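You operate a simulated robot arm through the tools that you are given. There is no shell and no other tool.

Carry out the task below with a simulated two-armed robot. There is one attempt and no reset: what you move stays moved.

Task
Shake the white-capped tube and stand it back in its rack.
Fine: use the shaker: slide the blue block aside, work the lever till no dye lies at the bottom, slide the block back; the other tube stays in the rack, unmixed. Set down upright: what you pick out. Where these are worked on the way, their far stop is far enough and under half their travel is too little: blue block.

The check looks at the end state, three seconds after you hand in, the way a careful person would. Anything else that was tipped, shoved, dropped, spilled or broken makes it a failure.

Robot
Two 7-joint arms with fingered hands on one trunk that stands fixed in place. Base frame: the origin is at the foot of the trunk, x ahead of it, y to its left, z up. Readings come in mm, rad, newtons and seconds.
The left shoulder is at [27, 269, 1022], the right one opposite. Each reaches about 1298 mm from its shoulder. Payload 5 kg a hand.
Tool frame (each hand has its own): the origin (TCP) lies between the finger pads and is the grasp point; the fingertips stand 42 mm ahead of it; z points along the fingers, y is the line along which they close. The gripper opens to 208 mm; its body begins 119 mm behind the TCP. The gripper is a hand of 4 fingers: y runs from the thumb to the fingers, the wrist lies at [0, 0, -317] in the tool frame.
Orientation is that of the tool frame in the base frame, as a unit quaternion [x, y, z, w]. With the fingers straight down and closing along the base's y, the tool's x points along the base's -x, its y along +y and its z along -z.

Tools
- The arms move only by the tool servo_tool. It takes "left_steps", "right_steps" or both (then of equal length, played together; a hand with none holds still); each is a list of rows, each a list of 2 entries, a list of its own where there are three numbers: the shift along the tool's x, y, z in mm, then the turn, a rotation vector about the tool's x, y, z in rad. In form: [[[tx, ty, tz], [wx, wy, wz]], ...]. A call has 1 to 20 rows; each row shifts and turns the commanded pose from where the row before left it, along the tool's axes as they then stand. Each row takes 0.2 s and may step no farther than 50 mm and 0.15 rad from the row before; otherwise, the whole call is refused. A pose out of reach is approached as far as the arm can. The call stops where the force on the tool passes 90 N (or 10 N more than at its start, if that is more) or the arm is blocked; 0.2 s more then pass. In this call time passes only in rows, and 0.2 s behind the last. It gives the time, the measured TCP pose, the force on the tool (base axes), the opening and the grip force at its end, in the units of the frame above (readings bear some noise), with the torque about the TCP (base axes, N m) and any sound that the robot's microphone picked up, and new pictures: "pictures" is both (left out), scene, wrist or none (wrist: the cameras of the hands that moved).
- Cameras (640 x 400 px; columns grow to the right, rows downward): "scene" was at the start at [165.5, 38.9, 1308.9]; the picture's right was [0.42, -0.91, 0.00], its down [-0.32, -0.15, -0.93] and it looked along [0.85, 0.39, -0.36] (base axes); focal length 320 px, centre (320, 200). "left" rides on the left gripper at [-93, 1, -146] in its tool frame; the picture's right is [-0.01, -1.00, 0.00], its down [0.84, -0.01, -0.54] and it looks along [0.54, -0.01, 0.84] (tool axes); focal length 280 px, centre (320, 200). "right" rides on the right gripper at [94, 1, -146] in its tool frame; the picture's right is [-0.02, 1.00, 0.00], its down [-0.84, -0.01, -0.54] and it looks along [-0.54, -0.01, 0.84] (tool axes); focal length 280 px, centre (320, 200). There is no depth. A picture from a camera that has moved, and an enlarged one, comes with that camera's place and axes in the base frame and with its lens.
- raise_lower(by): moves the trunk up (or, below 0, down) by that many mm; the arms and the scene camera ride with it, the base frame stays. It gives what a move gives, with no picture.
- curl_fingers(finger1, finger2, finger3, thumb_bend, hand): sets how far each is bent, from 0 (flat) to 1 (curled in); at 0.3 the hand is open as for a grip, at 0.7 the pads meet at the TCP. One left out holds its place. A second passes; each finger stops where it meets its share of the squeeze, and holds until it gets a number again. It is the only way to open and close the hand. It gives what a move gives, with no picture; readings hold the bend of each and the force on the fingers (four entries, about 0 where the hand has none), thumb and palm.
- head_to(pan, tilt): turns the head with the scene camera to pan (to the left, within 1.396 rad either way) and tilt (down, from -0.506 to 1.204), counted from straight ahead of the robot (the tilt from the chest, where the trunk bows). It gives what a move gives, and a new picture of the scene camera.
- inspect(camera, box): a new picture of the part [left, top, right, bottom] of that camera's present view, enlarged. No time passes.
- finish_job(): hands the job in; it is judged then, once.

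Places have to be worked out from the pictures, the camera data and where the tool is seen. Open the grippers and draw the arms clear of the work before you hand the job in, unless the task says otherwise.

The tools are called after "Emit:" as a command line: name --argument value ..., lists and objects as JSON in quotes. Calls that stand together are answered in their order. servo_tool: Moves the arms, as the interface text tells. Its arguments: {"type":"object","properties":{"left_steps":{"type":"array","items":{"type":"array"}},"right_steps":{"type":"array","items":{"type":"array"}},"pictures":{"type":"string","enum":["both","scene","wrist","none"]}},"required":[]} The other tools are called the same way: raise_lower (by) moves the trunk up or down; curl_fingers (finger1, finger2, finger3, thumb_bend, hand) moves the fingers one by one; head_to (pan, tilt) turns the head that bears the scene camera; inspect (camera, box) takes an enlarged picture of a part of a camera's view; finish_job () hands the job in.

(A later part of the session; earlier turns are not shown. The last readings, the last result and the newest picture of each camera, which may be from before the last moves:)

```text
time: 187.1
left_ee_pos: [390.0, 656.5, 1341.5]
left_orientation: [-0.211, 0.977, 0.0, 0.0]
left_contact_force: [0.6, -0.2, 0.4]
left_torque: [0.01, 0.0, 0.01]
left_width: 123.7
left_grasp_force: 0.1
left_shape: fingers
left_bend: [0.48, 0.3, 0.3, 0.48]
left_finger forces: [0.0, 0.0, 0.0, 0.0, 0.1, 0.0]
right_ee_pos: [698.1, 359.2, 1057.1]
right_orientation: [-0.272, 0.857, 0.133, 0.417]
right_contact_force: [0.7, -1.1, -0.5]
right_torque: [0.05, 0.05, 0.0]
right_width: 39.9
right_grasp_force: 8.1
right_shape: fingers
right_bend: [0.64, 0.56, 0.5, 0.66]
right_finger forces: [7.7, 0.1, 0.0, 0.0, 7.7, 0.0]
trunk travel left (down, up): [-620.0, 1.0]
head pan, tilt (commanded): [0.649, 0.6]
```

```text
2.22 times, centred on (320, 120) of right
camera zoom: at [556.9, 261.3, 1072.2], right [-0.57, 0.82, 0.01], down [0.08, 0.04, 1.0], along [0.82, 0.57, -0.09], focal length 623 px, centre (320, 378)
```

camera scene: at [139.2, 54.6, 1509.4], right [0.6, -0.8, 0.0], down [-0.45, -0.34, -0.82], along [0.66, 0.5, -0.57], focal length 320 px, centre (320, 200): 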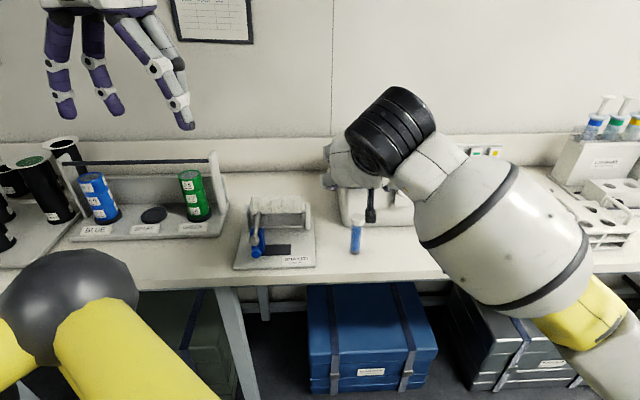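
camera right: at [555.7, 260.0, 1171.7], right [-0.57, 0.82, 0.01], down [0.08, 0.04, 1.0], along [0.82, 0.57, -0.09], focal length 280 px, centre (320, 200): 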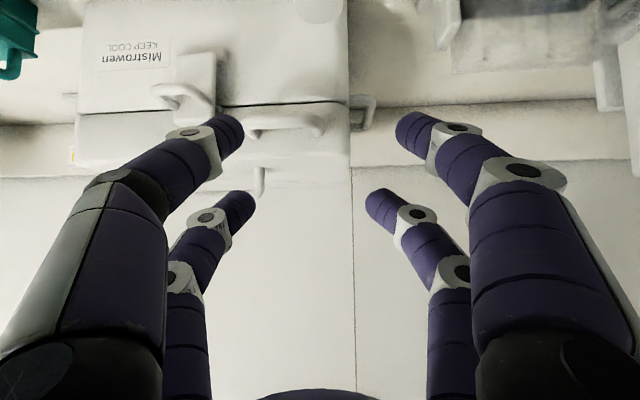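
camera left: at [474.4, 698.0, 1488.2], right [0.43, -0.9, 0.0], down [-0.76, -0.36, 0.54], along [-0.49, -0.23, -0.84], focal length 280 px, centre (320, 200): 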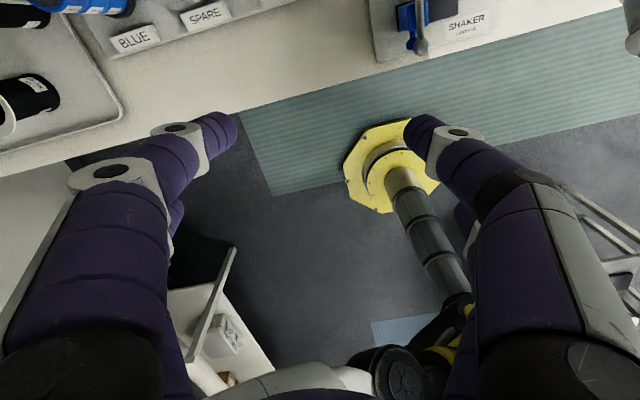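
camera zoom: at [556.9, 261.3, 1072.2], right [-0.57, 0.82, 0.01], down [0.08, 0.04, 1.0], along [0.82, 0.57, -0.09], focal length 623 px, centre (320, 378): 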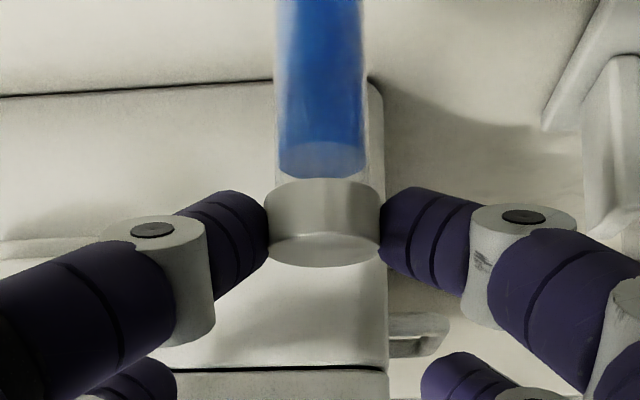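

Symmetric grip at 7.7 N and the tube is straight. I lift 120 mm and carry it back along the same way to above the rack.

Emit:
servo_tool --right_steps '[[[-18.9, 0, -14.7], [0, 0, 0]], [[-18.9, 0, -14.7], [0, 0, 0]], [[-18.9, 0, -14.7], [0, 0, 0]], [[-18.9, 0, -14.7], [0, 0, 0]], [[-18.9, 0, -14.7], [0, 0, 0]]]' --pictures "wrist"

Emit:
servo_tool --right_steps '[[[-5.9, -41.7, 7.5], [0, 0, 0]], [[-5.9, -41.7, 7.5], [0, 0, 0]], [[-5.9, -41.7, 7.5], [0, 0, 0]], [[-5.9, -41.7, 7.5], [0, 0, 0]], [[-5.9, -41.7, 7.5], [0, 0, 0]], [[-5.9, -41.7, 7.5], [0, 0, 0]], [[-5.9, -41.7, 7.5], [0, 0, 0]], [[-5.9, -41.7, 7.5], [0, 0, 0]]]' --pictures "wrist"

```text
time: 188.3
left_ee_pos: [388.3, 657.0, 1344.2]
left_orientation: [-0.211, 0.977, 0.001, 0.002]
left_contact_force: [-1.1, -0.8, -0.2]
left_torque: [0.03, -0.01, -0.05]
left_width: 123.3
left_grasp_force: 0.0
left_shape: fingers
left_bend: [0.48, 0.3, 0.3, 0.48]
left_finger forces: [0.0, 0.0, 0.1, 0.0, 0.0, 0.0]
right_ee_pos: [699.7, 359.0, 1176.3]
right_orientation: [-0.272, 0.857, 0.133, 0.418]
right_contact_force: [0.7, -0.6, -0.1]
right_torque: [0.02, -0.06, 0.0]
right_width: 39.9
right_grasp_force: 7.7
right_shape: fingers
right_bend: [0.64, 0.56, 0.5, 0.66]
right_finger forces: [7.7, 0.1, 0.1, 0.0, 7.7, 0.0]
trunk travel left (down, up): [-620.0, 1.0]
head pan, tilt (commanded): [0.649, 0.6]
camera right: at [557.7, 260.1, 1192.1], right [-0.57, 0.82, 0.01], down [0.08, 0.04, 1.0], along [0.82, 0.57, -0.09], focal length 280 px, centre (320, 200)
```

right: 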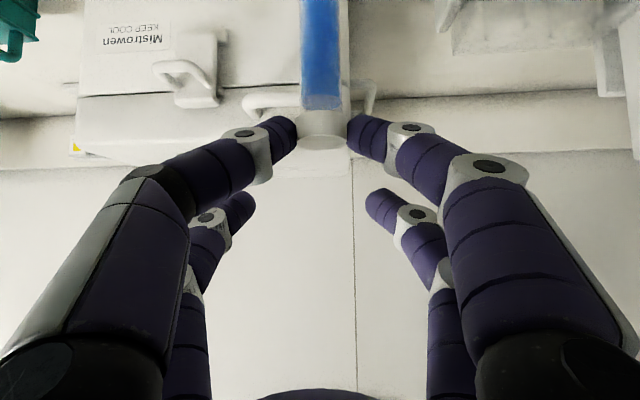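

```text
time: 190.1
left_ee_pos: [390.5, 656.5, 1341.3]
left_orientation: [-0.211, 0.977, 0.0, 0.0]
left_contact_force: [1.2, -0.8, 0.1]
left_torque: [0.09, 0.04, -0.02]
left_width: 123.6
left_grasp_force: 0.0
left_shape: fingers
left_bend: [0.48, 0.3, 0.3, 0.48]
left_finger forces: [0.0, 0.0, 0.0, 0.1, 0.1, 0.1]
right_ee_pos: [954.0, 130.5, 1174.6]
right_orientation: [-0.272, 0.857, 0.134, 0.417]
right_contact_force: [-0.4, 0.2, -1.1]
right_torque: [0.02, 0.01, 0.01]
right_width: 40.0
right_grasp_force: 7.9
right_shape: fingers
right_bend: [0.64, 0.56, 0.5, 0.66]
right_finger forces: [7.6, 0.1, 0.0, 0.1, 7.7, 0.0]
trunk travel left (down, up): [-620.0, 1.0]
head pan, tilt (commanded): [0.649, 0.6]
camera right: at [812.3, 32.0, 1190.6], right [-0.57, 0.82, 0.01], down [0.09, 0.04, 1.0], along [0.82, 0.57, -0.09], focal length 280 px, centre (320, 200)
```

right: 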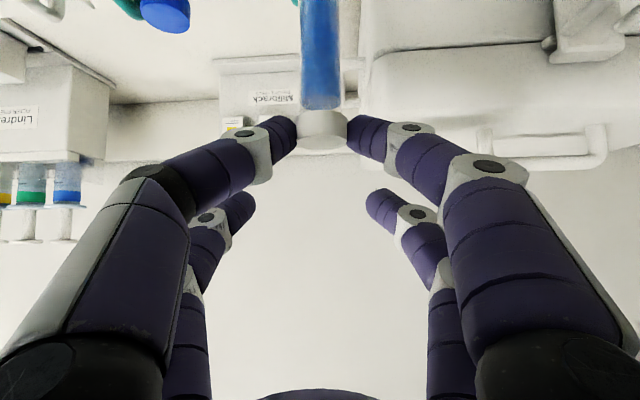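

Carried well. I go on to above the rack and turn the hand back by 40° to the closing direction used at the pick-up.

Emit:
servo_tool --right_steps '[[[-6.5, -26, 5.9], [0, 0, 0]], [[-6.5, -26, 5.9], [0, 0, 0]], [[0, 0, 0], [0.1103, 0, 0.0859]], [[0, 0, 0], [0.1103, 0, 0.0859]], [[0, 0, 0], [0.1103, 0, 0.0859]], [[0, 0, 0], [0.1103, 0, 0.0859]], [[0, 0, 0], [0.1103, 0, 0.0859]]]' --pictures "wrist"

Emit:
head_to --pan 0.2 --tilt 0.5

Emit:
inspect --camera "scene" --box '[300, 140, 420, 250]'

```text
time: 191.7
left_ee_pos: [388.9, 658.4, 1342.7]
left_orientation: [-0.212, 0.977, 0.0, 0.001]
left_contact_force: [0.1, 0.8, -0.7]
left_torque: [-0.12, -0.06, -0.04]
left_width: 123.2
left_grasp_force: 0.0
left_shape: fingers
left_bend: [0.48, 0.3, 0.3, 0.48]
left_finger forces: [0.0, 0.0, 0.0, 0.0, 0.1, 0.0]
right_ee_pos: [997.8, 99.6, 1180.1]
right_orientation: [0.038, 0.898, -0.02, 0.439]
right_contact_force: [0.1, 0.4, -0.2]
right_torque: [-0.08, -0.02, -0.07]
right_width: 39.7
right_grasp_force: 8.4
right_shape: fingers
right_bend: [0.64, 0.56, 0.5, 0.66]
right_finger forces: [7.7, 0.0, 0.1, 0.0, 7.7, 0.1]
trunk travel left (down, up): [-620.0, 1.0]
head pan, tilt (commanded): [0.649, 0.6]
camera right: at [825.8, 115.2, 1195.6], right [0.1, 1.0, 0.01], down [0.09, -0.02, 1.0], along [0.99, -0.09, -0.09], focal length 280 px, centre (320, 200)
```

right: 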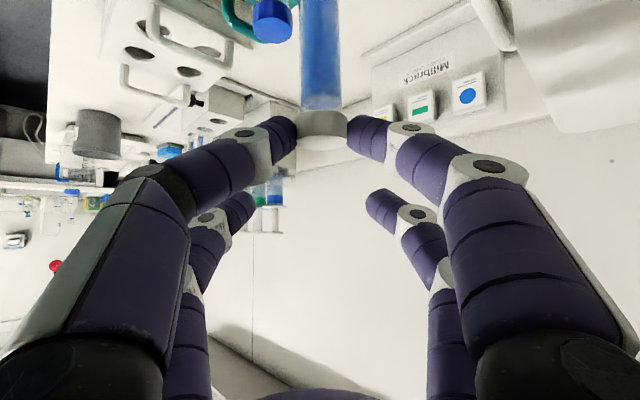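

```text
time: 192.6
left_ee_pos: [389.2, 658.0, 1342.4]
left_orientation: [-0.212, 0.977, 0.0, 0.0]
left_contact_force: [-0.2, -0.5, -1.0]
left_torque: [0.02, -0.02, -0.01]
left_width: 123.4
left_grasp_force: 0.1
left_shape: fingers
left_bend: [0.48, 0.3, 0.3, 0.48]
left_finger forces: [0.0, 0.0, 0.0, 0.0, 0.0, 0.0]
right_ee_pos: [998.9, 97.8, 1179.6]
right_orientation: [0.037, 0.898, -0.018, 0.438]
right_contact_force: [0.2, 0.7, -0.1]
right_torque: [-0.02, -0.02, -0.01]
right_width: 39.8
right_grasp_force: 7.8
right_shape: fingers
right_bend: [0.64, 0.56, 0.5, 0.66]
right_finger forces: [7.8, 0.0, 0.0, 0.0, 7.7, 0.0]
trunk travel left (down, up): [-620.0, 1.0]
head pan, tilt (commanded): [0.201, 0.499]
camera scene: at [158.0, 18.1, 1518.6], right [0.2, -0.98, 0.0], down [-0.47, -0.1, -0.88], along [0.86, 0.18, -0.48], focal length 320 px, centre (320, 200)
```

scene: 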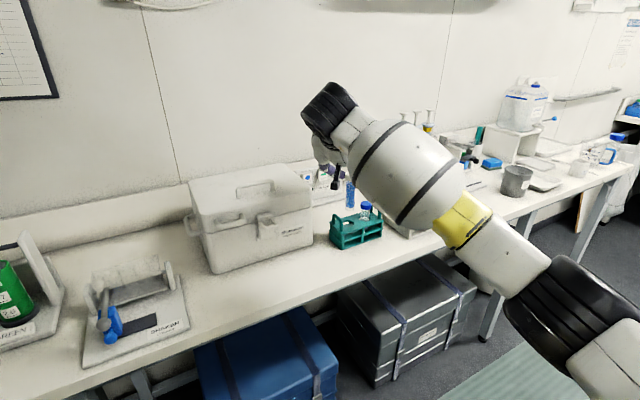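

```text
3.64 times, centred on (360, 195) of scene
camera zoom: at [158.0, 18.1, 1518.6], right [0.2, -0.98, 0.0], down [-0.47, -0.1, -0.88], along [0.86, 0.18, -0.48], focal length 1163 px, centre (174, 218)
```

zoom: 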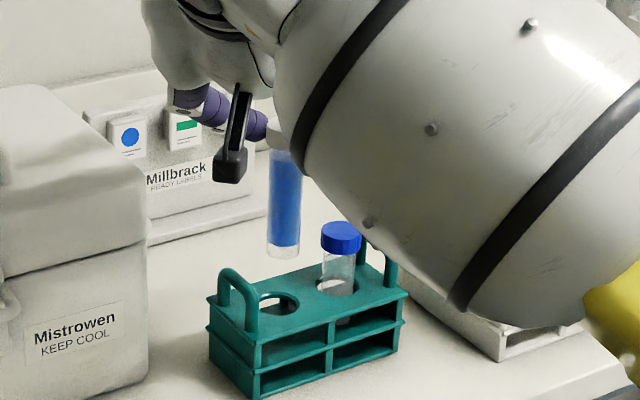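

The scene camera sees both the tube's lower end and the empty hole. I zoom in for exact pixel positions.

Emit:
inspect --camera "scene" --box '[335, 190, 395, 245]'

Emit:
inspect --camera "right" --box '[220, 0, 420, 160]'

```text
7.27 times, centred on (365, 218) of scene
camera zoom: at [158.0, 18.1, 1518.6], right [0.2, -0.98, 0.0], down [-0.47, -0.1, -0.88], along [0.86, 0.18, -0.48], focal length 2327 px, centre (-7, 73)
```

zoom: 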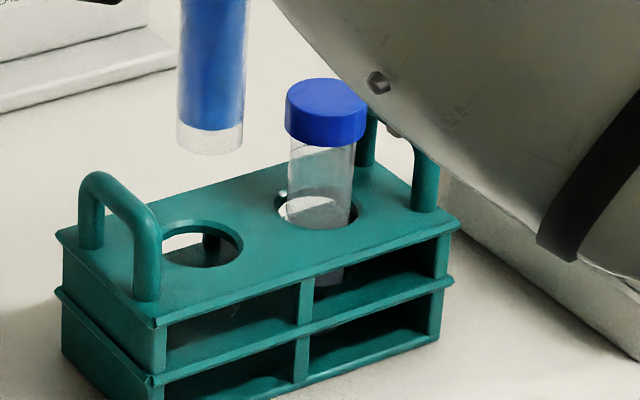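

```text
2.50 times, centred on (320, 80) of right
camera zoom: at [826.0, 114.2, 1195.3], right [0.09, 1.0, 0.01], down [0.09, -0.02, 1.0], along [0.99, -0.09, -0.09], focal length 701 px, centre (320, 500)
```

zoom: 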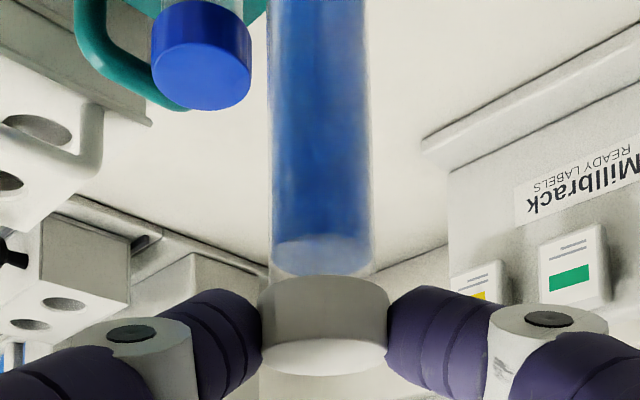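

The tube should move about (+3.4, +2.5) mm to be over the hole. I apply that while lowering 50 mm, to just above the rack's top, and compare again.

Emit:
servo_tool --right_steps '[[[-2.0, 2.8, 2.5], [0, 0, 0]], [[13.2, 0, 10.3], [0, 0, 0]], [[13.2, 0, 10.3], [0, 0, 0]], [[11.8, 0, 9.2], [0, 0, 0]]]' --pictures "none"

Emit:
inspect --camera "scene" --box '[335, 190, 395, 245]'

Emit:
inspect --camera "right" --box '[220, 0, 420, 160]'

```text
time: 193.6
left_ee_pos: [390.2, 657.3, 1341.6]
left_orientation: [-0.211, 0.977, -0.001, -0.001]
left_contact_force: [1.7, -0.8, -0.2]
left_torque: [0.01, 0.07, -0.04]
left_width: 123.4
left_grasp_force: 0.1
left_shape: fingers
left_bend: [0.48, 0.3, 0.3, 0.48]
left_finger forces: [0.0, 0.0, 0.1, 0.0, 0.0, 0.1]
right_ee_pos: [1002.6, 100.8, 1129.5]
right_orientation: [0.038, 0.898, -0.019, 0.439]
right_contact_force: [0.8, -0.3, -0.3]
right_torque: [0.02, 0.06, 0.03]
right_width: 39.6
right_grasp_force: 7.3
right_shape: fingers
right_bend: [0.64, 0.56, 0.5, 0.66]
right_finger forces: [7.7, 0.0, 0.0, 0.0, 7.6, 0.1]
trunk travel left (down, up): [-620.0, 1.0]
head pan, tilt (commanded): [0.201, 0.499]
```

```text
7.27 times, centred on (365, 218) of scene
camera zoom: at [158.8, 17.9, 1518.5], right [0.2, -0.98, 0.0], down [-0.47, -0.1, -0.88], along [0.86, 0.17, -0.48], focal length 2327 px, centre (-7, 73)
```

zoom: 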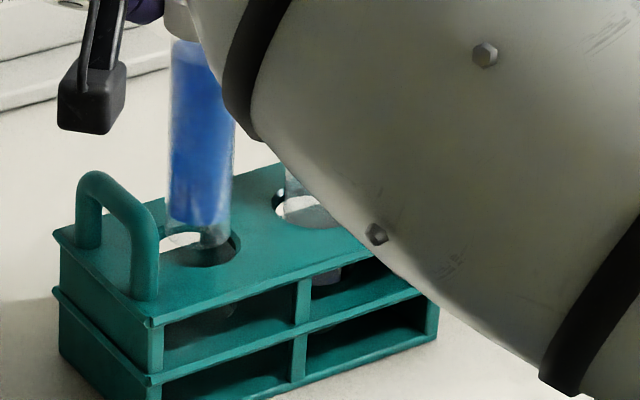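

```text
2.50 times, centred on (320, 80) of right
camera zoom: at [830.2, 116.6, 1145.6], right [0.09, 1.0, 0.01], down [0.09, -0.02, 1.0], along [0.99, -0.09, -0.09], focal length 701 px, centre (320, 500)
```

zoom: 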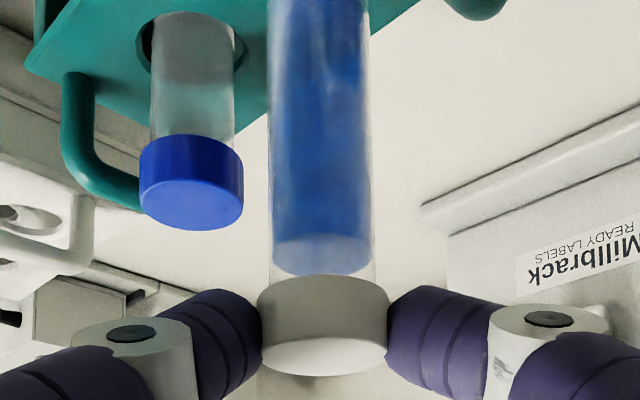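

Close above the hole now. I zoom more to compare the tube's bottom with the hole's rim.

Emit:
inspect --camera "scene" --box '[345, 205, 375, 232]'

```text
14.81 times, centred on (360, 218) of scene
camera zoom: at [158.8, 17.9, 1518.5], right [0.2, -0.98, 0.0], down [-0.47, -0.1, -0.88], along [0.86, 0.17, -0.48], focal length 4740 px, centre (-273, -74)
```

zoom: 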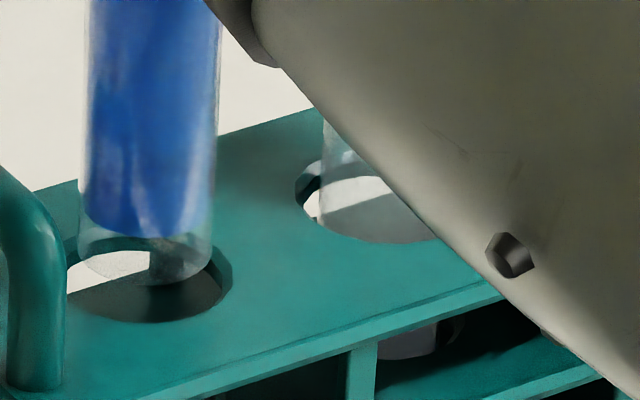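

By both the image and the kinematics the tube is within ~2 mm of the hole's axis. I lower in small steps with force checks.

Emit:
servo_tool --right_steps '[[[2.6, 0, 3.1], [0, 0, 0]], [[3.2, 0, 2.5], [0, 0, 0]], [[3.2, 0, 2.5], [0, 0, 0]]]' --pictures "none"

Emit:
inspect --camera "scene" --box '[345, 205, 375, 232]'

```text
time: 194.4
left_ee_pos: [390.4, 657.3, 1341.8]
left_orientation: [-0.212, 0.977, 0.0, 0.0]
left_contact_force: [0.7, -0.1, -0.3]
left_torque: [-0.03, 0.04, 0.02]
left_width: 123.4
left_grasp_force: 0.0
left_shape: fingers
left_bend: [0.48, 0.3, 0.3, 0.48]
left_finger forces: [0.0, 0.0, 0.1, 0.0, 0.0, 0.0]
right_ee_pos: [1001.5, 101.5, 1118.8]
right_orientation: [0.037, 0.898, -0.018, 0.438]
right_contact_force: [-0.3, -0.4, -0.5]
right_torque: [-0.02, 0.01, 0.02]
right_width: 39.9
right_grasp_force: 8.0
right_shape: fingers
right_bend: [0.64, 0.56, 0.5, 0.66]
right_finger forces: [7.7, 0.0, 0.0, 0.0, 7.7, 0.0]
trunk travel left (down, up): [-620.0, 1.0]
head pan, tilt (commanded): [0.201, 0.499]
```

```text
14.81 times, centred on (360, 218) of scene
camera zoom: at [158.5, 18.1, 1518.5], right [0.2, -0.98, 0.0], down [-0.47, -0.1, -0.88], along [0.86, 0.17, -0.48], focal length 4740 px, centre (-273, -74)
```

zoom: 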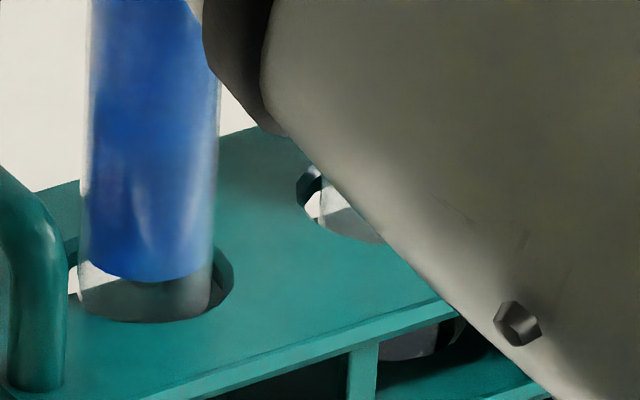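

The tube's end is entering the hole with no force. I lower further in stages.

Emit:
servo_tool --right_steps '[[[3.95, 0, 3.1], [0, 0, 0]], [[3.95, 0, 3.1], [0, 0, 0]], [[3.95, 0, 3.1], [0, 0, 0]]]' --pictures "none"

Emit:
inspect --camera "scene" --box '[335, 190, 395, 245]'

Emit:
inspect --camera "right" --box '[200, 0, 440, 160]'

```text
time: 195.2
left_ee_pos: [389.8, 657.9, 1343.1]
left_orientation: [-0.211, 0.978, 0.001, 0.0]
left_contact_force: [0.4, 0.4, -0.2]
left_torque: [-0.02, 0.02, -0.01]
left_width: 123.2
left_grasp_force: 0.1
left_shape: fingers
left_bend: [0.48, 0.3, 0.3, 0.48]
left_finger forces: [0.0, 0.0, 0.0, 0.1, 0.0, 0.0]
right_ee_pos: [1001.8, 100.6, 1103.5]
right_orientation: [0.037, 0.898, -0.018, 0.438]
right_contact_force: [0.0, 0.9, 0.1]
right_torque: [0.02, -0.02, -0.01]
right_width: 39.9
right_grasp_force: 7.4
right_shape: fingers
right_bend: [0.64, 0.56, 0.5, 0.66]
right_finger forces: [7.7, 0.1, 0.0, 0.0, 7.7, 0.0]
trunk travel left (down, up): [-620.0, 1.0]
head pan, tilt (commanded): [0.201, 0.499]
```

```text
7.27 times, centred on (365, 218) of scene
camera zoom: at [158.4, 18.1, 1518.5], right [0.2, -0.98, 0.0], down [-0.47, -0.1, -0.88], along [0.86, 0.17, -0.48], focal length 2327 px, centre (-7, 73)
```

zoom: 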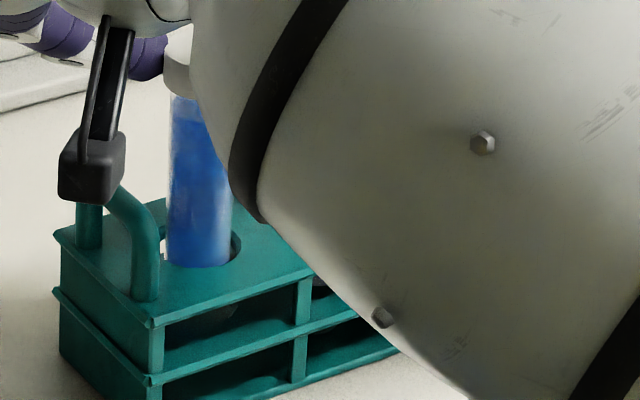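

```text
2.50 times, centred on (320, 80) of right
camera zoom: at [830.4, 116.3, 1119.1], right [0.09, 1.0, 0.01], down [0.09, -0.02, 1.0], along [0.99, -0.09, -0.09], focal length 701 px, centre (320, 500)
```

zoom: 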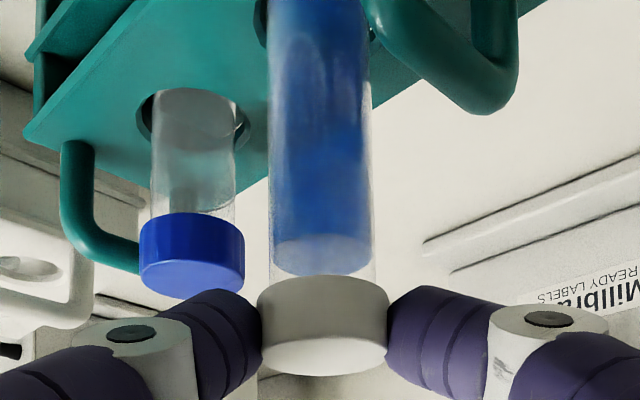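

It is going down inside the hole in both views. I continue 20 mm, watching the forces.

Emit:
servo_tool --right_steps '[[[3.95, 0, 3.1], [0, 0, 0]], [[3.95, 0, 3.1], [0, 0, 0]]]' --pictures "none"

Emit:
servo_tool --right_steps '[[[3.95, 0, 3.1], [0, 0, 0]], [[3.95, 0, 3.1], [0, 0, 0]]]' --pictures "wrist"

```text
time: 195.8
left_ee_pos: [389.3, 658.3, 1342.5]
left_orientation: [-0.212, 0.977, 0.001, -0.001]
left_contact_force: [0.4, 0.0, 0.7]
left_torque: [-0.01, 0.0, 0.0]
left_width: 123.7
left_grasp_force: 0.1
left_shape: fingers
left_bend: [0.48, 0.3, 0.3, 0.48]
left_finger forces: [0.0, 0.0, 0.0, 0.1, 0.1, 0.0]
right_ee_pos: [1002.0, 102.3, 1094.0]
right_orientation: [0.037, 0.898, -0.018, 0.438]
right_contact_force: [0.1, 0.7, -0.9]
right_torque: [0.01, 0.02, 0.0]
right_width: 40.1
right_grasp_force: 8.0
right_shape: fingers
right_bend: [0.64, 0.56, 0.5, 0.66]
right_finger forces: [7.7, 0.0, 0.0, 0.1, 7.7, 0.1]
trunk travel left (down, up): [-620.0, 1.0]
head pan, tilt (commanded): [0.201, 0.499]
```

```text
time: 196.4
left_ee_pos: [390.0, 656.8, 1340.8]
left_orientation: [-0.211, 0.977, 0.0, 0.0]
left_contact_force: [-1.0, 0.5, 0.2]
left_torque: [-0.01, 0.0, 0.01]
left_width: 123.5
left_grasp_force: 0.1
left_shape: fingers
left_bend: [0.48, 0.3, 0.3, 0.48]
left_finger forces: [0.1, 0.0, 0.0, 0.0, 0.0, 0.0]
right_ee_pos: [1001.7, 100.5, 1082.0]
right_orientation: [0.038, 0.898, -0.018, 0.438]
right_contact_force: [0.3, -0.3, -0.4]
right_torque: [-0.03, 0.02, 0.01]
right_width: 39.8
right_grasp_force: 7.5
right_shape: fingers
right_bend: [0.64, 0.56, 0.5, 0.66]
right_finger forces: [7.8, 0.0, 0.0, 0.0, 7.7, 0.0]
trunk travel left (down, up): [-620.0, 1.0]
head pan, tilt (commanded): [0.201, 0.499]
camera right: at [830.4, 116.6, 1098.9], right [0.09, 1.0, 0.01], down [0.09, -0.02, 1.0], along [0.99, -0.09, -0.09], focal length 280 px, centre (320, 200)
```

right: 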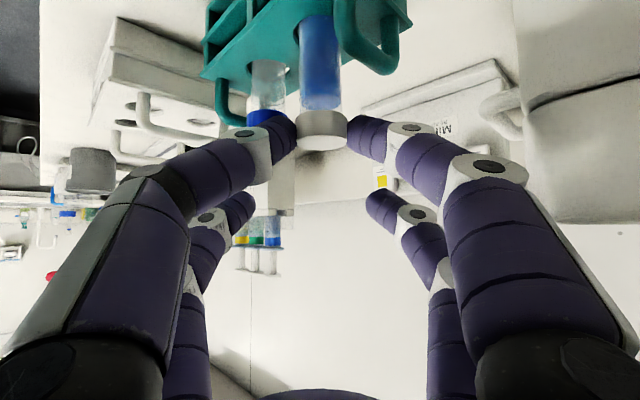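

About 20 mm to go. I step down 5 mm at a time.

Emit:
servo_tool --right_steps '[[[3.95, 0, 3.1], [0, 0, 0]]]' --pictures "none"

Emit:
servo_tool --right_steps '[[[3.95, 0, 3.1], [0, 0, 0]]]' --pictures "none"

Emit:
servo_tool --right_steps '[[[3.2, 0, 2.5], [0, 0, 0]]]' --pictures "wrist"

```text
time: 196.8
left_ee_pos: [390.6, 657.8, 1342.6]
left_orientation: [-0.211, 0.977, 0.0, -0.001]
left_contact_force: [-0.3, 0.5, -0.1]
left_torque: [0.04, 0.03, 0.0]
left_width: 123.6
left_grasp_force: 0.1
left_shape: fingers
left_bend: [0.48, 0.3, 0.3, 0.48]
left_finger forces: [0.0, 0.0, 0.0, 0.1, 0.1, 0.1]
right_ee_pos: [1003.5, 102.0, 1078.1]
right_orientation: [0.038, 0.898, -0.018, 0.438]
right_contact_force: [0.6, -0.6, -1.4]
right_torque: [-0.03, 0.04, 0.01]
right_width: 40.1
right_grasp_force: 8.3
right_shape: fingers
right_bend: [0.64, 0.56, 0.5, 0.66]
right_finger forces: [7.7, 0.0, 0.0, 0.1, 7.7, 0.0]
trunk travel left (down, up): [-620.0, 1.0]
head pan, tilt (commanded): [0.201, 0.499]
```

```text
time: 197.2
left_ee_pos: [389.2, 657.1, 1341.4]
left_orientation: [-0.212, 0.977, 0.001, 0.0]
left_contact_force: [1.0, 0.1, 0.0]
left_torque: [-0.02, 0.04, 0.0]
left_width: 123.4
left_grasp_force: 0.1
left_shape: fingers
left_bend: [0.48, 0.3, 0.3, 0.48]
left_finger forces: [0.0, 0.0, 0.0, 0.1, 0.0, 0.0]
right_ee_pos: [1001.0, 101.4, 1071.8]
right_orientation: [0.038, 0.898, -0.019, 0.438]
right_contact_force: [0.3, 0.4, -0.3]
right_torque: [-0.01, 0.0, -0.05]
right_width: 39.9
right_grasp_force: 7.7
right_shape: fingers
right_bend: [0.64, 0.56, 0.5, 0.66]
right_finger forces: [7.7, 0.0, 0.1, 0.0, 7.8, 0.0]
trunk travel left (down, up): [-620.0, 1.0]
head pan, tilt (commanded): [0.201, 0.499]
```

```text
time: 197.6
left_ee_pos: [389.8, 658.2, 1343.3]
left_orientation: [-0.211, 0.977, 0.001, 0.001]
left_contact_force: [0.1, -0.1, -0.5]
left_torque: [-0.03, 0.04, -0.02]
left_width: 123.4
left_grasp_force: 0.1
left_shape: fingers
left_bend: [0.48, 0.3, 0.3, 0.48]
left_finger forces: [0.0, 0.0, 0.0, 0.1, 0.1, 0.0]
right_ee_pos: [1001.7, 100.5, 1067.8]
right_orientation: [0.038, 0.898, -0.018, 0.438]
right_contact_force: [0.1, -0.7, -0.6]
right_torque: [0.0, 0.05, -0.03]
right_width: 40.0
right_grasp_force: 7.7
right_shape: fingers
right_bend: [0.64, 0.56, 0.5, 0.66]
right_finger forces: [7.7, 0.0, 0.1, 0.0, 7.7, 0.0]
trunk travel left (down, up): [-620.0, 1.0]
head pan, tilt (commanded): [0.201, 0.499]
camera right: at [830.2, 116.7, 1084.7], right [0.09, 1.0, 0.01], down [0.09, -0.02, 1.0], along [0.99, -0.09, -0.09], focal length 280 px, centre (320, 200)
```

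right: 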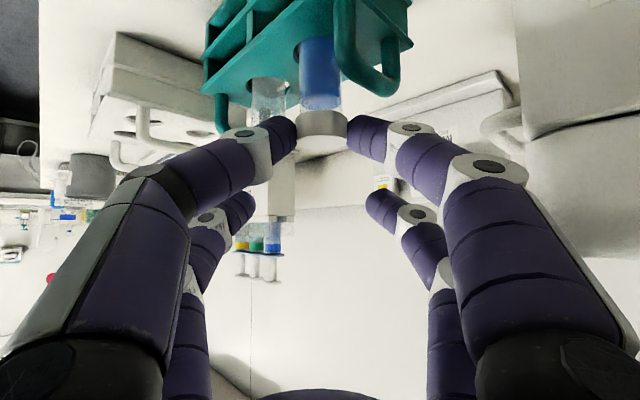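

Nearly seated; 2 mm steps until the rack's floor is felt.

Emit:
servo_tool --right_steps '[[[2.0, 0, 1.5], [0, 0, 0]]]' --pictures "none"

Emit:
servo_tool --right_steps '[[[1.6, 0, 1.2], [0, 0, 0]]]' --pictures "none"

Emit:
servo_tool --right_steps '[[[1.6, 0, 1.2], [0, 0, 0]]]' --pictures "none"

```text
time: 198.0
left_ee_pos: [389.7, 657.6, 1342.7]
left_orientation: [-0.211, 0.977, 0.0, -0.001]
left_contact_force: [0.3, 0.6, 0.2]
left_torque: [-0.02, 0.05, 0.05]
left_width: 123.3
left_grasp_force: 0.1
left_shape: fingers
left_bend: [0.48, 0.3, 0.3, 0.48]
left_finger forces: [0.1, 0.0, 0.1, 0.1, 0.1, 0.0]
right_ee_pos: [1002.8, 101.7, 1065.2]
right_orientation: [0.038, 0.898, -0.018, 0.438]
right_contact_force: [0.6, 0.7, -0.7]
right_torque: [-0.03, 0.0, 0.04]
right_width: 40.1
right_grasp_force: 7.9
right_shape: fingers
right_bend: [0.64, 0.56, 0.5, 0.66]
right_finger forces: [7.6, 0.0, 0.0, 0.0, 7.6, 0.0]
trunk travel left (down, up): [-620.0, 1.0]
head pan, tilt (commanded): [0.201, 0.499]
```

```text
time: 198.4
left_ee_pos: [390.5, 657.1, 1341.9]
left_orientation: [-0.211, 0.977, 0.0, 0.001]
left_contact_force: [-0.8, 0.2, -0.3]
left_torque: [0.03, 0.02, -0.02]
left_width: 122.9
left_grasp_force: 0.0
left_shape: fingers
left_bend: [0.48, 0.3, 0.3, 0.48]
left_finger forces: [0.0, 0.0, 0.0, 0.1, 0.0, 0.0]
right_ee_pos: [1001.7, 100.9, 1064.5]
right_orientation: [0.037, 0.898, -0.018, 0.438]
right_contact_force: [0.4, 0.7, -0.9]
right_torque: [-0.01, 0.01, 0.01]
right_width: 40.1
right_grasp_force: 8.1
right_shape: fingers
right_bend: [0.64, 0.56, 0.5, 0.66]
right_finger forces: [7.8, 0.1, 0.0, 0.0, 7.7, 0.0]
trunk travel left (down, up): [-620.0, 1.0]
head pan, tilt (commanded): [0.201, 0.499]
```

```text
time: 198.8
left_ee_pos: [390.2, 657.8, 1341.6]
left_orientation: [-0.211, 0.977, 0.0, 0.0]
left_contact_force: [-0.1, -0.1, 0.0]
left_torque: [0.0, 0.03, -0.01]
left_width: 123.3
left_grasp_force: 0.1
left_shape: fingers
left_bend: [0.48, 0.3, 0.3, 0.48]
left_finger forces: [0.0, 0.1, 0.0, 0.0, 0.0, 0.0]
right_ee_pos: [1000.7, 101.7, 1063.1]
right_orientation: [0.038, 0.898, -0.018, 0.437]
right_contact_force: [0.2, 0.1, 0.3]
right_torque: [0.02, -0.02, -0.01]
right_width: 39.8
right_grasp_force: 8.1
right_shape: fingers
right_bend: [0.64, 0.56, 0.5, 0.66]
right_finger forces: [7.7, 0.0, 0.0, 0.1, 7.6, 0.0]
trunk travel left (down, up): [-620.0, 1.0]
head pan, tilt (commanded): [0.201, 0.499]
```

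Continuing with 1.5 mm steps.

Emit:
servo_tool --right_steps '[[[1.2, 0, 0.9], [0, 0, 0]]]' --pictures "none"

Emit:
servo_tool --right_steps '[[[1.2, 0, 0.9], [0, 0, 0]]]' --pictures "none"

Emit:
inspect --camera "right" --box '[180, 20, 460, 200]'

```text
time: 199.2
left_ee_pos: [389.1, 657.4, 1342.4]
left_orientation: [-0.211, 0.978, 0.0, 0.0]
left_contact_force: [-1.2, 0.0, -1.0]
left_torque: [0.01, 0.0, -0.03]
left_width: 123.2
left_grasp_force: 0.0
left_shape: fingers
left_bend: [0.48, 0.3, 0.3, 0.48]
left_finger forces: [0.1, 0.1, 0.0, 0.0, 0.1, 0.1]
right_ee_pos: [1001.3, 102.8, 1061.1]
right_orientation: [0.037, 0.898, -0.018, 0.439]
right_contact_force: [0.0, 0.4, -0.2]
right_torque: [-0.02, 0.0, -0.01]
right_width: 39.8
right_grasp_force: 8.0
right_shape: fingers
right_bend: [0.64, 0.56, 0.5, 0.66]
right_finger forces: [7.8, 0.0, 0.0, 0.1, 7.7, 0.0]
trunk travel left (down, up): [-620.0, 1.0]
head pan, tilt (commanded): [0.201, 0.499]
```

```text
time: 199.6
left_ee_pos: [389.7, 656.3, 1343.7]
left_orientation: [-0.211, 0.977, 0.001, 0.0]
left_contact_force: [0.0, 0.6, -0.5]
left_torque: [-0.01, -0.03, 0.02]
left_width: 123.3
left_grasp_force: 0.0
left_shape: fingers
left_bend: [0.48, 0.3, 0.3, 0.48]
left_finger forces: [0.1, 0.0, 0.0, 0.0, 0.0, 0.0]
right_ee_pos: [1002.0, 101.3, 1060.3]
right_orientation: [0.038, 0.898, -0.018, 0.439]
right_contact_force: [0.2, -0.3, 4.0]
right_torque: [0.03, -0.04, 0.01]
right_width: 39.8
right_grasp_force: 8.7
right_shape: fingers
right_bend: [0.64, 0.56, 0.5, 0.66]
right_finger forces: [8.2, 0.0, 0.1, 0.0, 8.5, 0.1]
trunk travel left (down, up): [-620.0, 1.0]
head pan, tilt (commanded): [0.201, 0.499]
```

```text
2.22 times, centred on (320, 110) of right
camera zoom: at [829.7, 116.6, 1076.4], right [0.09, 1.0, 0.01], down [0.09, -0.02, 1.0], along [0.99, -0.09, -0.09], focal length 623 px, centre (320, 400)
```

zoom: 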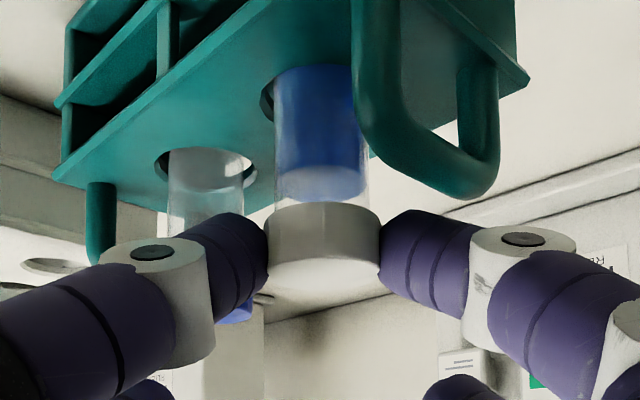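

Seated (4 N). I release with a small, even opening, staying clear of the handle and the blue tube.

Emit:
curl_fingers --hand "right" --finger1 0.615 --thumb_bend 0.615

Emit:
inspect --camera "right" --box '[180, 20, 460, 200]'

```text
time: 200.6
left_ee_pos: [389.6, 658.2, 1341.3]
left_orientation: [-0.211, 0.977, 0.0, 0.0]
left_contact_force: [0.3, -0.4, 0.4]
left_torque: [-0.01, 0.01, 0.04]
left_width: 123.2
left_grasp_force: 0.0
left_shape: fingers
left_bend: [0.48, 0.3, 0.3, 0.48]
left_finger forces: [0.0, 0.0, 0.0, 0.0, 0.0, 0.0]
right_ee_pos: [1002.1, 99.9, 1058.7]
right_orientation: [0.038, 0.898, -0.019, 0.438]
right_contact_force: [0.4, -0.3, 0.0]
right_torque: [0.01, 0.01, -0.03]
right_width: 54.2
right_grasp_force: 0.0
right_shape: fingers
right_bend: [0.61, 0.56, 0.5, 0.61]
right_finger forces: [0.1, 0.0, 0.1, 0.0, 0.1, 0.0]
trunk travel left (down, up): [-620.0, 1.0]
head pan, tilt (commanded): [0.201, 0.499]
```

```text
2.22 times, centred on (320, 110) of right
camera zoom: at [829.8, 116.6, 1075.6], right [0.09, 1.0, 0.01], down [0.09, -0.02, 1.0], along [0.99, -0.09, -0.09], focal length 623 px, centre (320, 400)
```

zoom: 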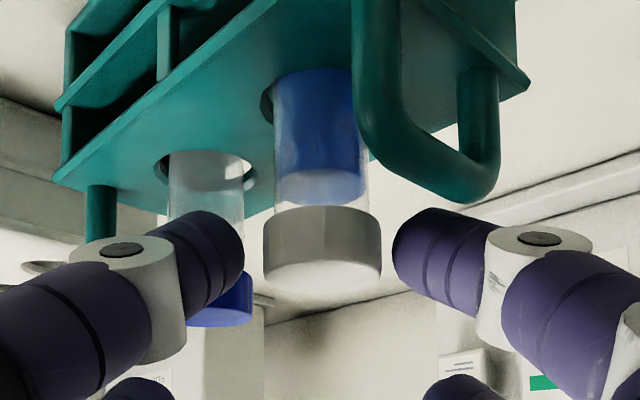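

The tube stands free in its hole. I raise the hand straight up between cap and handle.

Emit:
servo_tool --right_steps '[[[-6.3, -0.5, -4.9], [0, 0, 0]], [[-7.9, 0, -6.15], [0, 0, 0]], [[-7.9, 0, -6.15], [0, 0, 0]], [[-7.9, 0, -6.15], [0, 0, 0]], [[-7.9, 0, -6.15], [0, 0, 0]]]' --pictures "wrist"

Emit:
servo_tool --right_steps '[[[-15.8, 0, -12.3], [0, 0, 0]], [[-15.8, 0, -12.3], [0, 0, 0]], [[-15.8, 0, -12.3], [0, 0, 0]], [[-15.8, 0, -12.3], [0, 0, 0]]]' --pictures "both"

```text
time: 201.8
left_ee_pos: [389.5, 657.4, 1343.1]
left_orientation: [-0.211, 0.977, 0.0, 0.0]
left_contact_force: [-0.4, 0.1, 0.4]
left_torque: [-0.01, -0.01, 0.03]
left_width: 123.5
left_grasp_force: 0.1
left_shape: fingers
left_bend: [0.48, 0.3, 0.3, 0.48]
left_finger forces: [0.0, 0.0, 0.0, 0.0, 0.1, 0.0]
right_ee_pos: [1001.7, 100.2, 1109.1]
right_orientation: [0.038, 0.898, -0.018, 0.439]
right_contact_force: [-0.1, -0.1, -0.1]
right_torque: [0.03, 0.02, -0.01]
right_width: 54.5
right_grasp_force: 0.1
right_shape: fingers
right_bend: [0.61, 0.56, 0.5, 0.61]
right_finger forces: [0.0, 0.1, 0.1, 0.0, 0.1, 0.0]
trunk travel left (down, up): [-620.0, 1.0]
head pan, tilt (commanded): [0.201, 0.499]
camera right: at [829.6, 115.9, 1124.3], right [0.09, 1.0, 0.01], down [0.09, -0.02, 1.0], along [0.99, -0.09, -0.09], focal length 280 px, centre (320, 200)
```

right: 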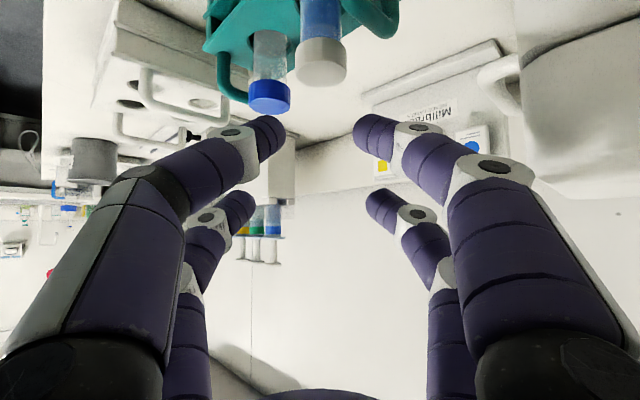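

```text
time: 202.8
left_ee_pos: [389.8, 657.7, 1341.5]
left_orientation: [-0.212, 0.977, 0.0, 0.0]
left_contact_force: [-0.3, -0.1, 0.0]
left_torque: [0.03, -0.02, 0.03]
left_width: 123.5
left_grasp_force: 0.1
left_shape: fingers
left_bend: [0.48, 0.3, 0.3, 0.48]
left_finger forces: [0.0, 0.1, 0.0, 0.1, 0.0, 0.0]
right_ee_pos: [1003.4, 100.5, 1187.6]
right_orientation: [0.038, 0.898, -0.018, 0.438]
right_contact_force: [0.4, 0.7, -0.7]
right_torque: [-0.05, -0.07, -0.03]
right_width: 54.5
right_grasp_force: 0.1
right_shape: fingers
right_bend: [0.61, 0.56, 0.5, 0.61]
right_finger forces: [0.0, 0.0, 0.0, 0.0, 0.0, 0.0]
trunk travel left (down, up): [-620.0, 1.0]
head pan, tilt (commanded): [0.201, 0.499]
camera scene: at [157.9, 18.1, 1518.6], right [0.2, -0.98, 0.0], down [-0.47, -0.1, -0.88], along [0.86, 0.18, -0.48], focal length 320 px, centre (320, 200)
camera right: at [830.3, 115.8, 1204.0], right [0.09, 1.0, 0.01], down [0.09, -0.02, 1.0], along [0.99, -0.09, -0.09], focal length 280 px, centre (320, 200)
```

scene: 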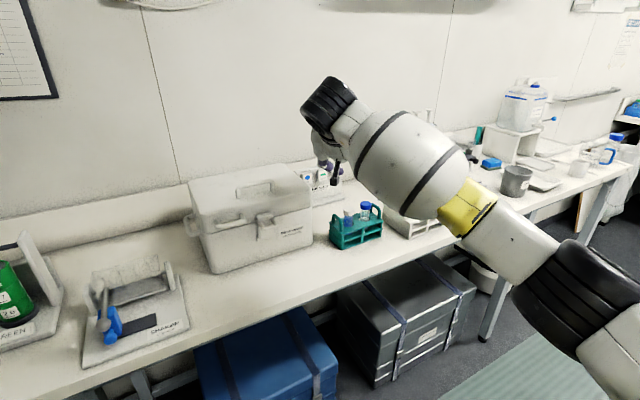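
right: 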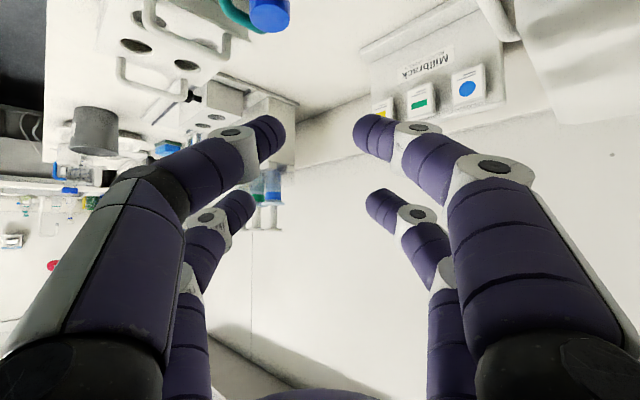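

Both tubes stand in the rack. I turn the right hand back and draw it away from the table.

Emit:
servo_tool --right_steps '[[[0, 0, 0], [-0.1103, 0, -0.0859]], [[0, 0, 0], [-0.1103, 0, -0.0859]], [[0, 0, 0], [-0.1103, 0, -0.0859]], [[0, 0, 0], [-0.1103, 0, -0.0859]], [[0, 0, 0], [-0.1103, 0, -0.0859]], [[16.5, 19.6, -32.1], [0, 0, 0]], [[16.5, 19.6, -32.1], [0, 0, 0]], [[16.5, 19.6, -32.1], [0, 0, 0]], [[16.5, 19.6, -32.1], [0, 0, 0]], [[16.5, 19.6, -32.1], [0, 0, 0]], [[16.5, 19.6, -32.1], [0, 0, 0]], [[16.5, 19.6, -32.1], [0, 0, 0]], [[16.5, 19.6, -32.1], [0, 0, 0]], [[16.5, 19.6, -32.1], [0, 0, 0]]]' --pictures "none"

Emit:
servo_tool --right_steps '[[[3, -15, -40], [0, 0, 0]], [[3, -15, -40], [0, 0, 0]], [[3, -15, -40], [0, 0, 0]], [[3, -15, -40], [0, 0, 0]], [[3, -15, -40], [0, 0, 0]], [[3, -15, -40], [0, 0, 0]]]' --pictures "scene"

Emit:
curl_fingers --hand "right" --finger1 0.3 --finger2 0.3 --finger3 0.3 --thumb_bend 0.3

Emit:
curl_fingers --hand "left" --finger1 0.3 --finger2 0.3 --finger3 0.3 --thumb_bend 0.3

```text
time: 205.8
left_ee_pos: [388.0, 657.2, 1342.8]
left_orientation: [-0.212, 0.977, 0.0, 0.0]
left_contact_force: [-1.3, -0.1, 0.3]
left_torque: [0.0, -0.11, 0.01]
left_width: 123.4
left_grasp_force: 0.1
left_shape: fingers
left_bend: [0.48, 0.3, 0.3, 0.48]
left_finger forces: [0.1, 0.0, 0.0, 0.1, 0.1, 0.0]
right_ee_pos: [638.1, 59.3, 1248.8]
right_orientation: [-0.272, 0.856, 0.134, 0.418]
right_contact_force: [-0.1, 0.2, 0.9]
right_torque: [-0.04, -0.04, -0.06]
right_width: 55.0
right_grasp_force: 0.1
right_shape: fingers
right_bend: [0.61, 0.56, 0.5, 0.61]
right_finger forces: [0.0, 0.1, 0.0, 0.0, 0.0, 0.0]
trunk travel left (down, up): [-620.0, 1.0]
head pan, tilt (commanded): [0.201, 0.499]
```

```text
time: 207.2
left_ee_pos: [388.8, 656.9, 1342.3]
left_orientation: [-0.211, 0.978, 0.0, 0.001]
left_contact_force: [-0.7, -0.6, 0.0]
left_torque: [0.04, -0.08, 0.03]
left_width: 123.5
left_grasp_force: 0.0
left_shape: fingers
left_bend: [0.48, 0.3, 0.3, 0.48]
left_finger forces: [0.0, 0.0, 0.0, 0.1, 0.1, 0.0]
right_ee_pos: [527.3, -130.4, 1381.8]
right_orientation: [-0.272, 0.857, 0.133, 0.417]
right_contact_force: [-0.4, -0.6, -0.4]
right_torque: [0.03, 0.01, 0.05]
right_width: 55.1
right_grasp_force: 0.0
right_shape: fingers
right_bend: [0.61, 0.56, 0.5, 0.61]
right_finger forces: [0.0, 0.0, 0.1, 0.0, 0.0, 0.0]
trunk travel left (down, up): [-620.0, 1.0]
head pan, tilt (commanded): [0.201, 0.499]
camera scene: at [157.6, 17.3, 1518.7], right [0.2, -0.98, 0.0], down [-0.47, -0.09, -0.88], along [0.86, 0.18, -0.48], focal length 320 px, centre (320, 200)
```

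scene: 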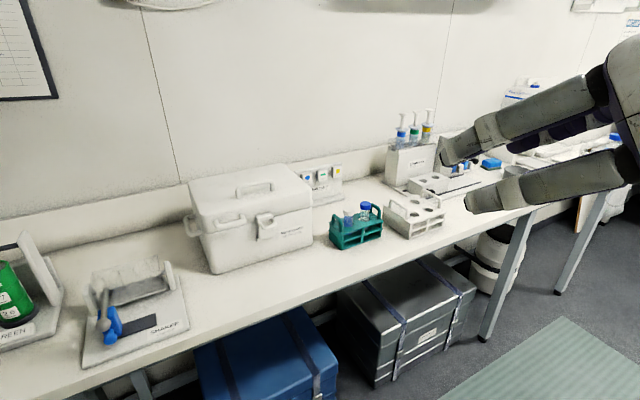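

```text
time: 208.2
left_ee_pos: [390.0, 658.0, 1342.1]
left_orientation: [-0.211, 0.977, -0.001, 0.001]
left_contact_force: [-0.5, 1.2, -0.4]
left_torque: [-0.05, 0.03, -0.01]
left_width: 123.2
left_grasp_force: 0.0
left_shape: fingers
left_bend: [0.48, 0.3, 0.3, 0.48]
left_finger forces: [0.1, 0.0, 0.0, 0.1, 0.0, 0.0]
right_ee_pos: [527.5, -127.5, 1382.9]
right_orientation: [-0.272, 0.857, 0.133, 0.418]
right_contact_force: [0.5, 0.4, -0.3]
right_torque: [-0.04, 0.01, -0.03]
right_width: 218.1
right_grasp_force: 0.0
right_shape: fingers
right_bend: [0.3, 0.3, 0.3, 0.3]
right_finger forces: [0.0, 0.0, 0.0, 0.0, 0.0, 0.0]
trunk travel left (down, up): [-620.0, 1.0]
head pan, tilt (commanded): [0.201, 0.499]
```

```text
time: 209.2
left_ee_pos: [390.0, 657.9, 1341.5]
left_orientation: [-0.211, 0.978, 0.0, 0.0]
left_contact_force: [-0.1, -0.4, 1.9]
left_torque: [0.02, -0.02, 0.0]
left_width: 218.2
left_grasp_force: 0.1
left_shape: fingers
left_bend: [0.3, 0.3, 0.3, 0.3]
left_finger forces: [0.0, 0.0, 0.0, 0.1, 0.0, 0.1]
right_ee_pos: [528.8, -128.7, 1381.0]
right_orientation: [-0.272, 0.857, 0.133, 0.418]
right_contact_force: [0.0, 0.3, -0.3]
right_torque: [-0.01, 0.01, 0.01]
right_width: 218.0
right_grasp_force: 0.0
right_shape: fingers
right_bend: [0.3, 0.3, 0.3, 0.3]
right_finger forces: [0.1, 0.1, 0.1, 0.0, 0.1, 0.0]
trunk travel left (down, up): [-620.0, 1.0]
head pan, tilt (commanded): [0.201, 0.499]
```

Hands open and drawn back. Before handing in I inspect the rack, the shaker and the box closely.

Emit:
inspect --camera "scene" --box '[310, 190, 400, 260]'

Emit:
inspect --camera "scene" --box '[70, 240, 210, 370]'

Emit:
inspect --camera "scene" --box '[170, 140, 470, 300]'

```text
5.71 times, centred on (355, 225) of scene
camera zoom: at [158.0, 18.0, 1518.6], right [0.2, -0.98, 0.0], down [-0.47, -0.1, -0.88], along [0.86, 0.18, -0.48], focal length 1828 px, centre (120, 57)
```

zoom: 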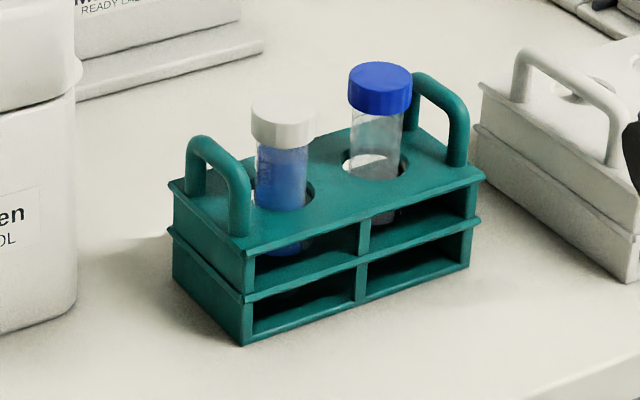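

```text
3.08 times, centred on (140, 305) of scene
camera zoom: at [158.0, 18.0, 1518.6], right [0.2, -0.98, 0.0], down [-0.47, -0.1, -0.88], along [0.86, 0.18, -0.48], focal length 984 px, centre (874, -123)
```

zoom: 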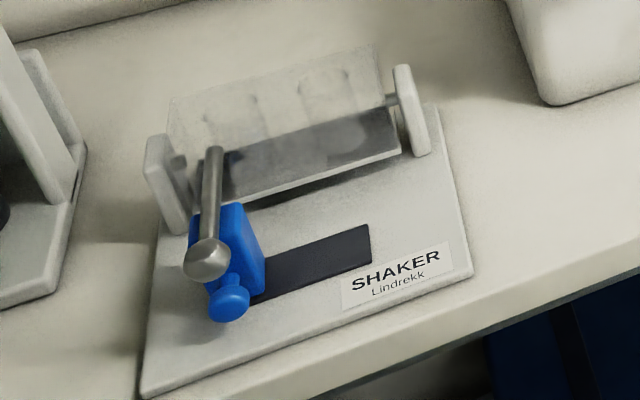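

```text
2.13 times, centred on (320, 220) of scene
camera zoom: at [158.0, 18.0, 1518.6], right [0.2, -0.98, 0.0], down [-0.47, -0.1, -0.88], along [0.86, 0.18, -0.48], focal length 682 px, centre (320, 157)
```

zoom: 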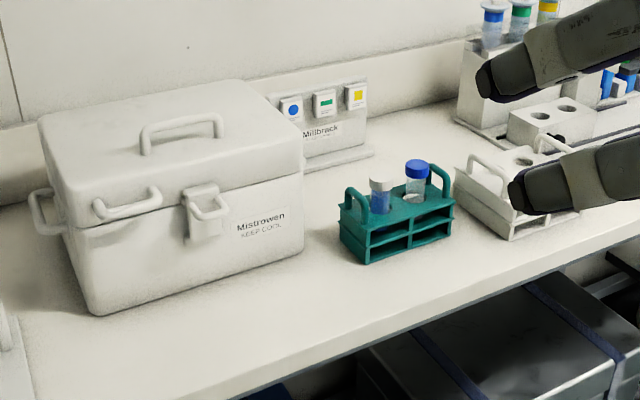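

White-capped tube is evenly blue and upright in its hole, the other tube untouched, block back under the lever, box and shaker in place. I draw the left hand a little further back from the table, then hand in.

Emit:
servo_tool --left_steps '[[[30, 0, 0], [0, 0, 0]], [[30, 0, 0], [0, 0, 0]], [[30, 0, 0], [0, 0, 0]]]' --right_steps '[[[3, -15, -35], [0, 0, 0]], [[0, 0, 0], [0, 0, 0]], [[0, 0, 0], [0, 0, 0]]]' --pictures "scene"

```text
time: 210.0
left_ee_pos: [305.2, 617.7, 1345.4]
left_orientation: [-0.211, 0.977, 0.001, 0.002]
left_contact_force: [-0.5, -1.7, 1.8]
left_torque: [0.21, -0.23, -0.02]
left_width: 218.1
left_grasp_force: 0.0
left_shape: fingers
left_bend: [0.3, 0.3, 0.3, 0.3]
left_finger forces: [0.0, 0.0, 0.0, 0.0, 0.1, 0.0]
right_ee_pos: [509.9, -160.4, 1403.7]
right_orientation: [-0.272, 0.856, 0.134, 0.419]
right_contact_force: [-2.2, -1.5, 0.1]
right_torque: [0.1, -0.15, 0.02]
right_width: 218.3
right_grasp_force: 0.1
right_shape: fingers
right_bend: [0.3, 0.3, 0.3, 0.3]
right_finger forces: [0.0, 0.0, 0.0, 0.1, 0.0, 0.0]
trunk travel left (down, up): [-620.0, 1.0]
head pan, tilt (commanded): [0.201, 0.499]
camera scene: at [155.7, 16.1, 1519.1], right [0.2, -0.98, 0.0], down [-0.47, -0.09, -0.88], along [0.86, 0.18, -0.48], focal length 320 px, centre (320, 200)
```

scene: 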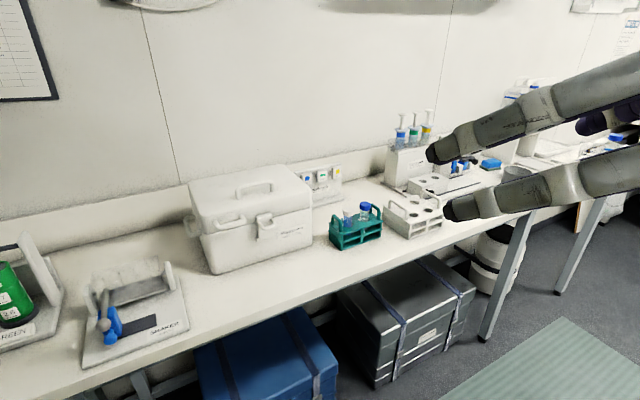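

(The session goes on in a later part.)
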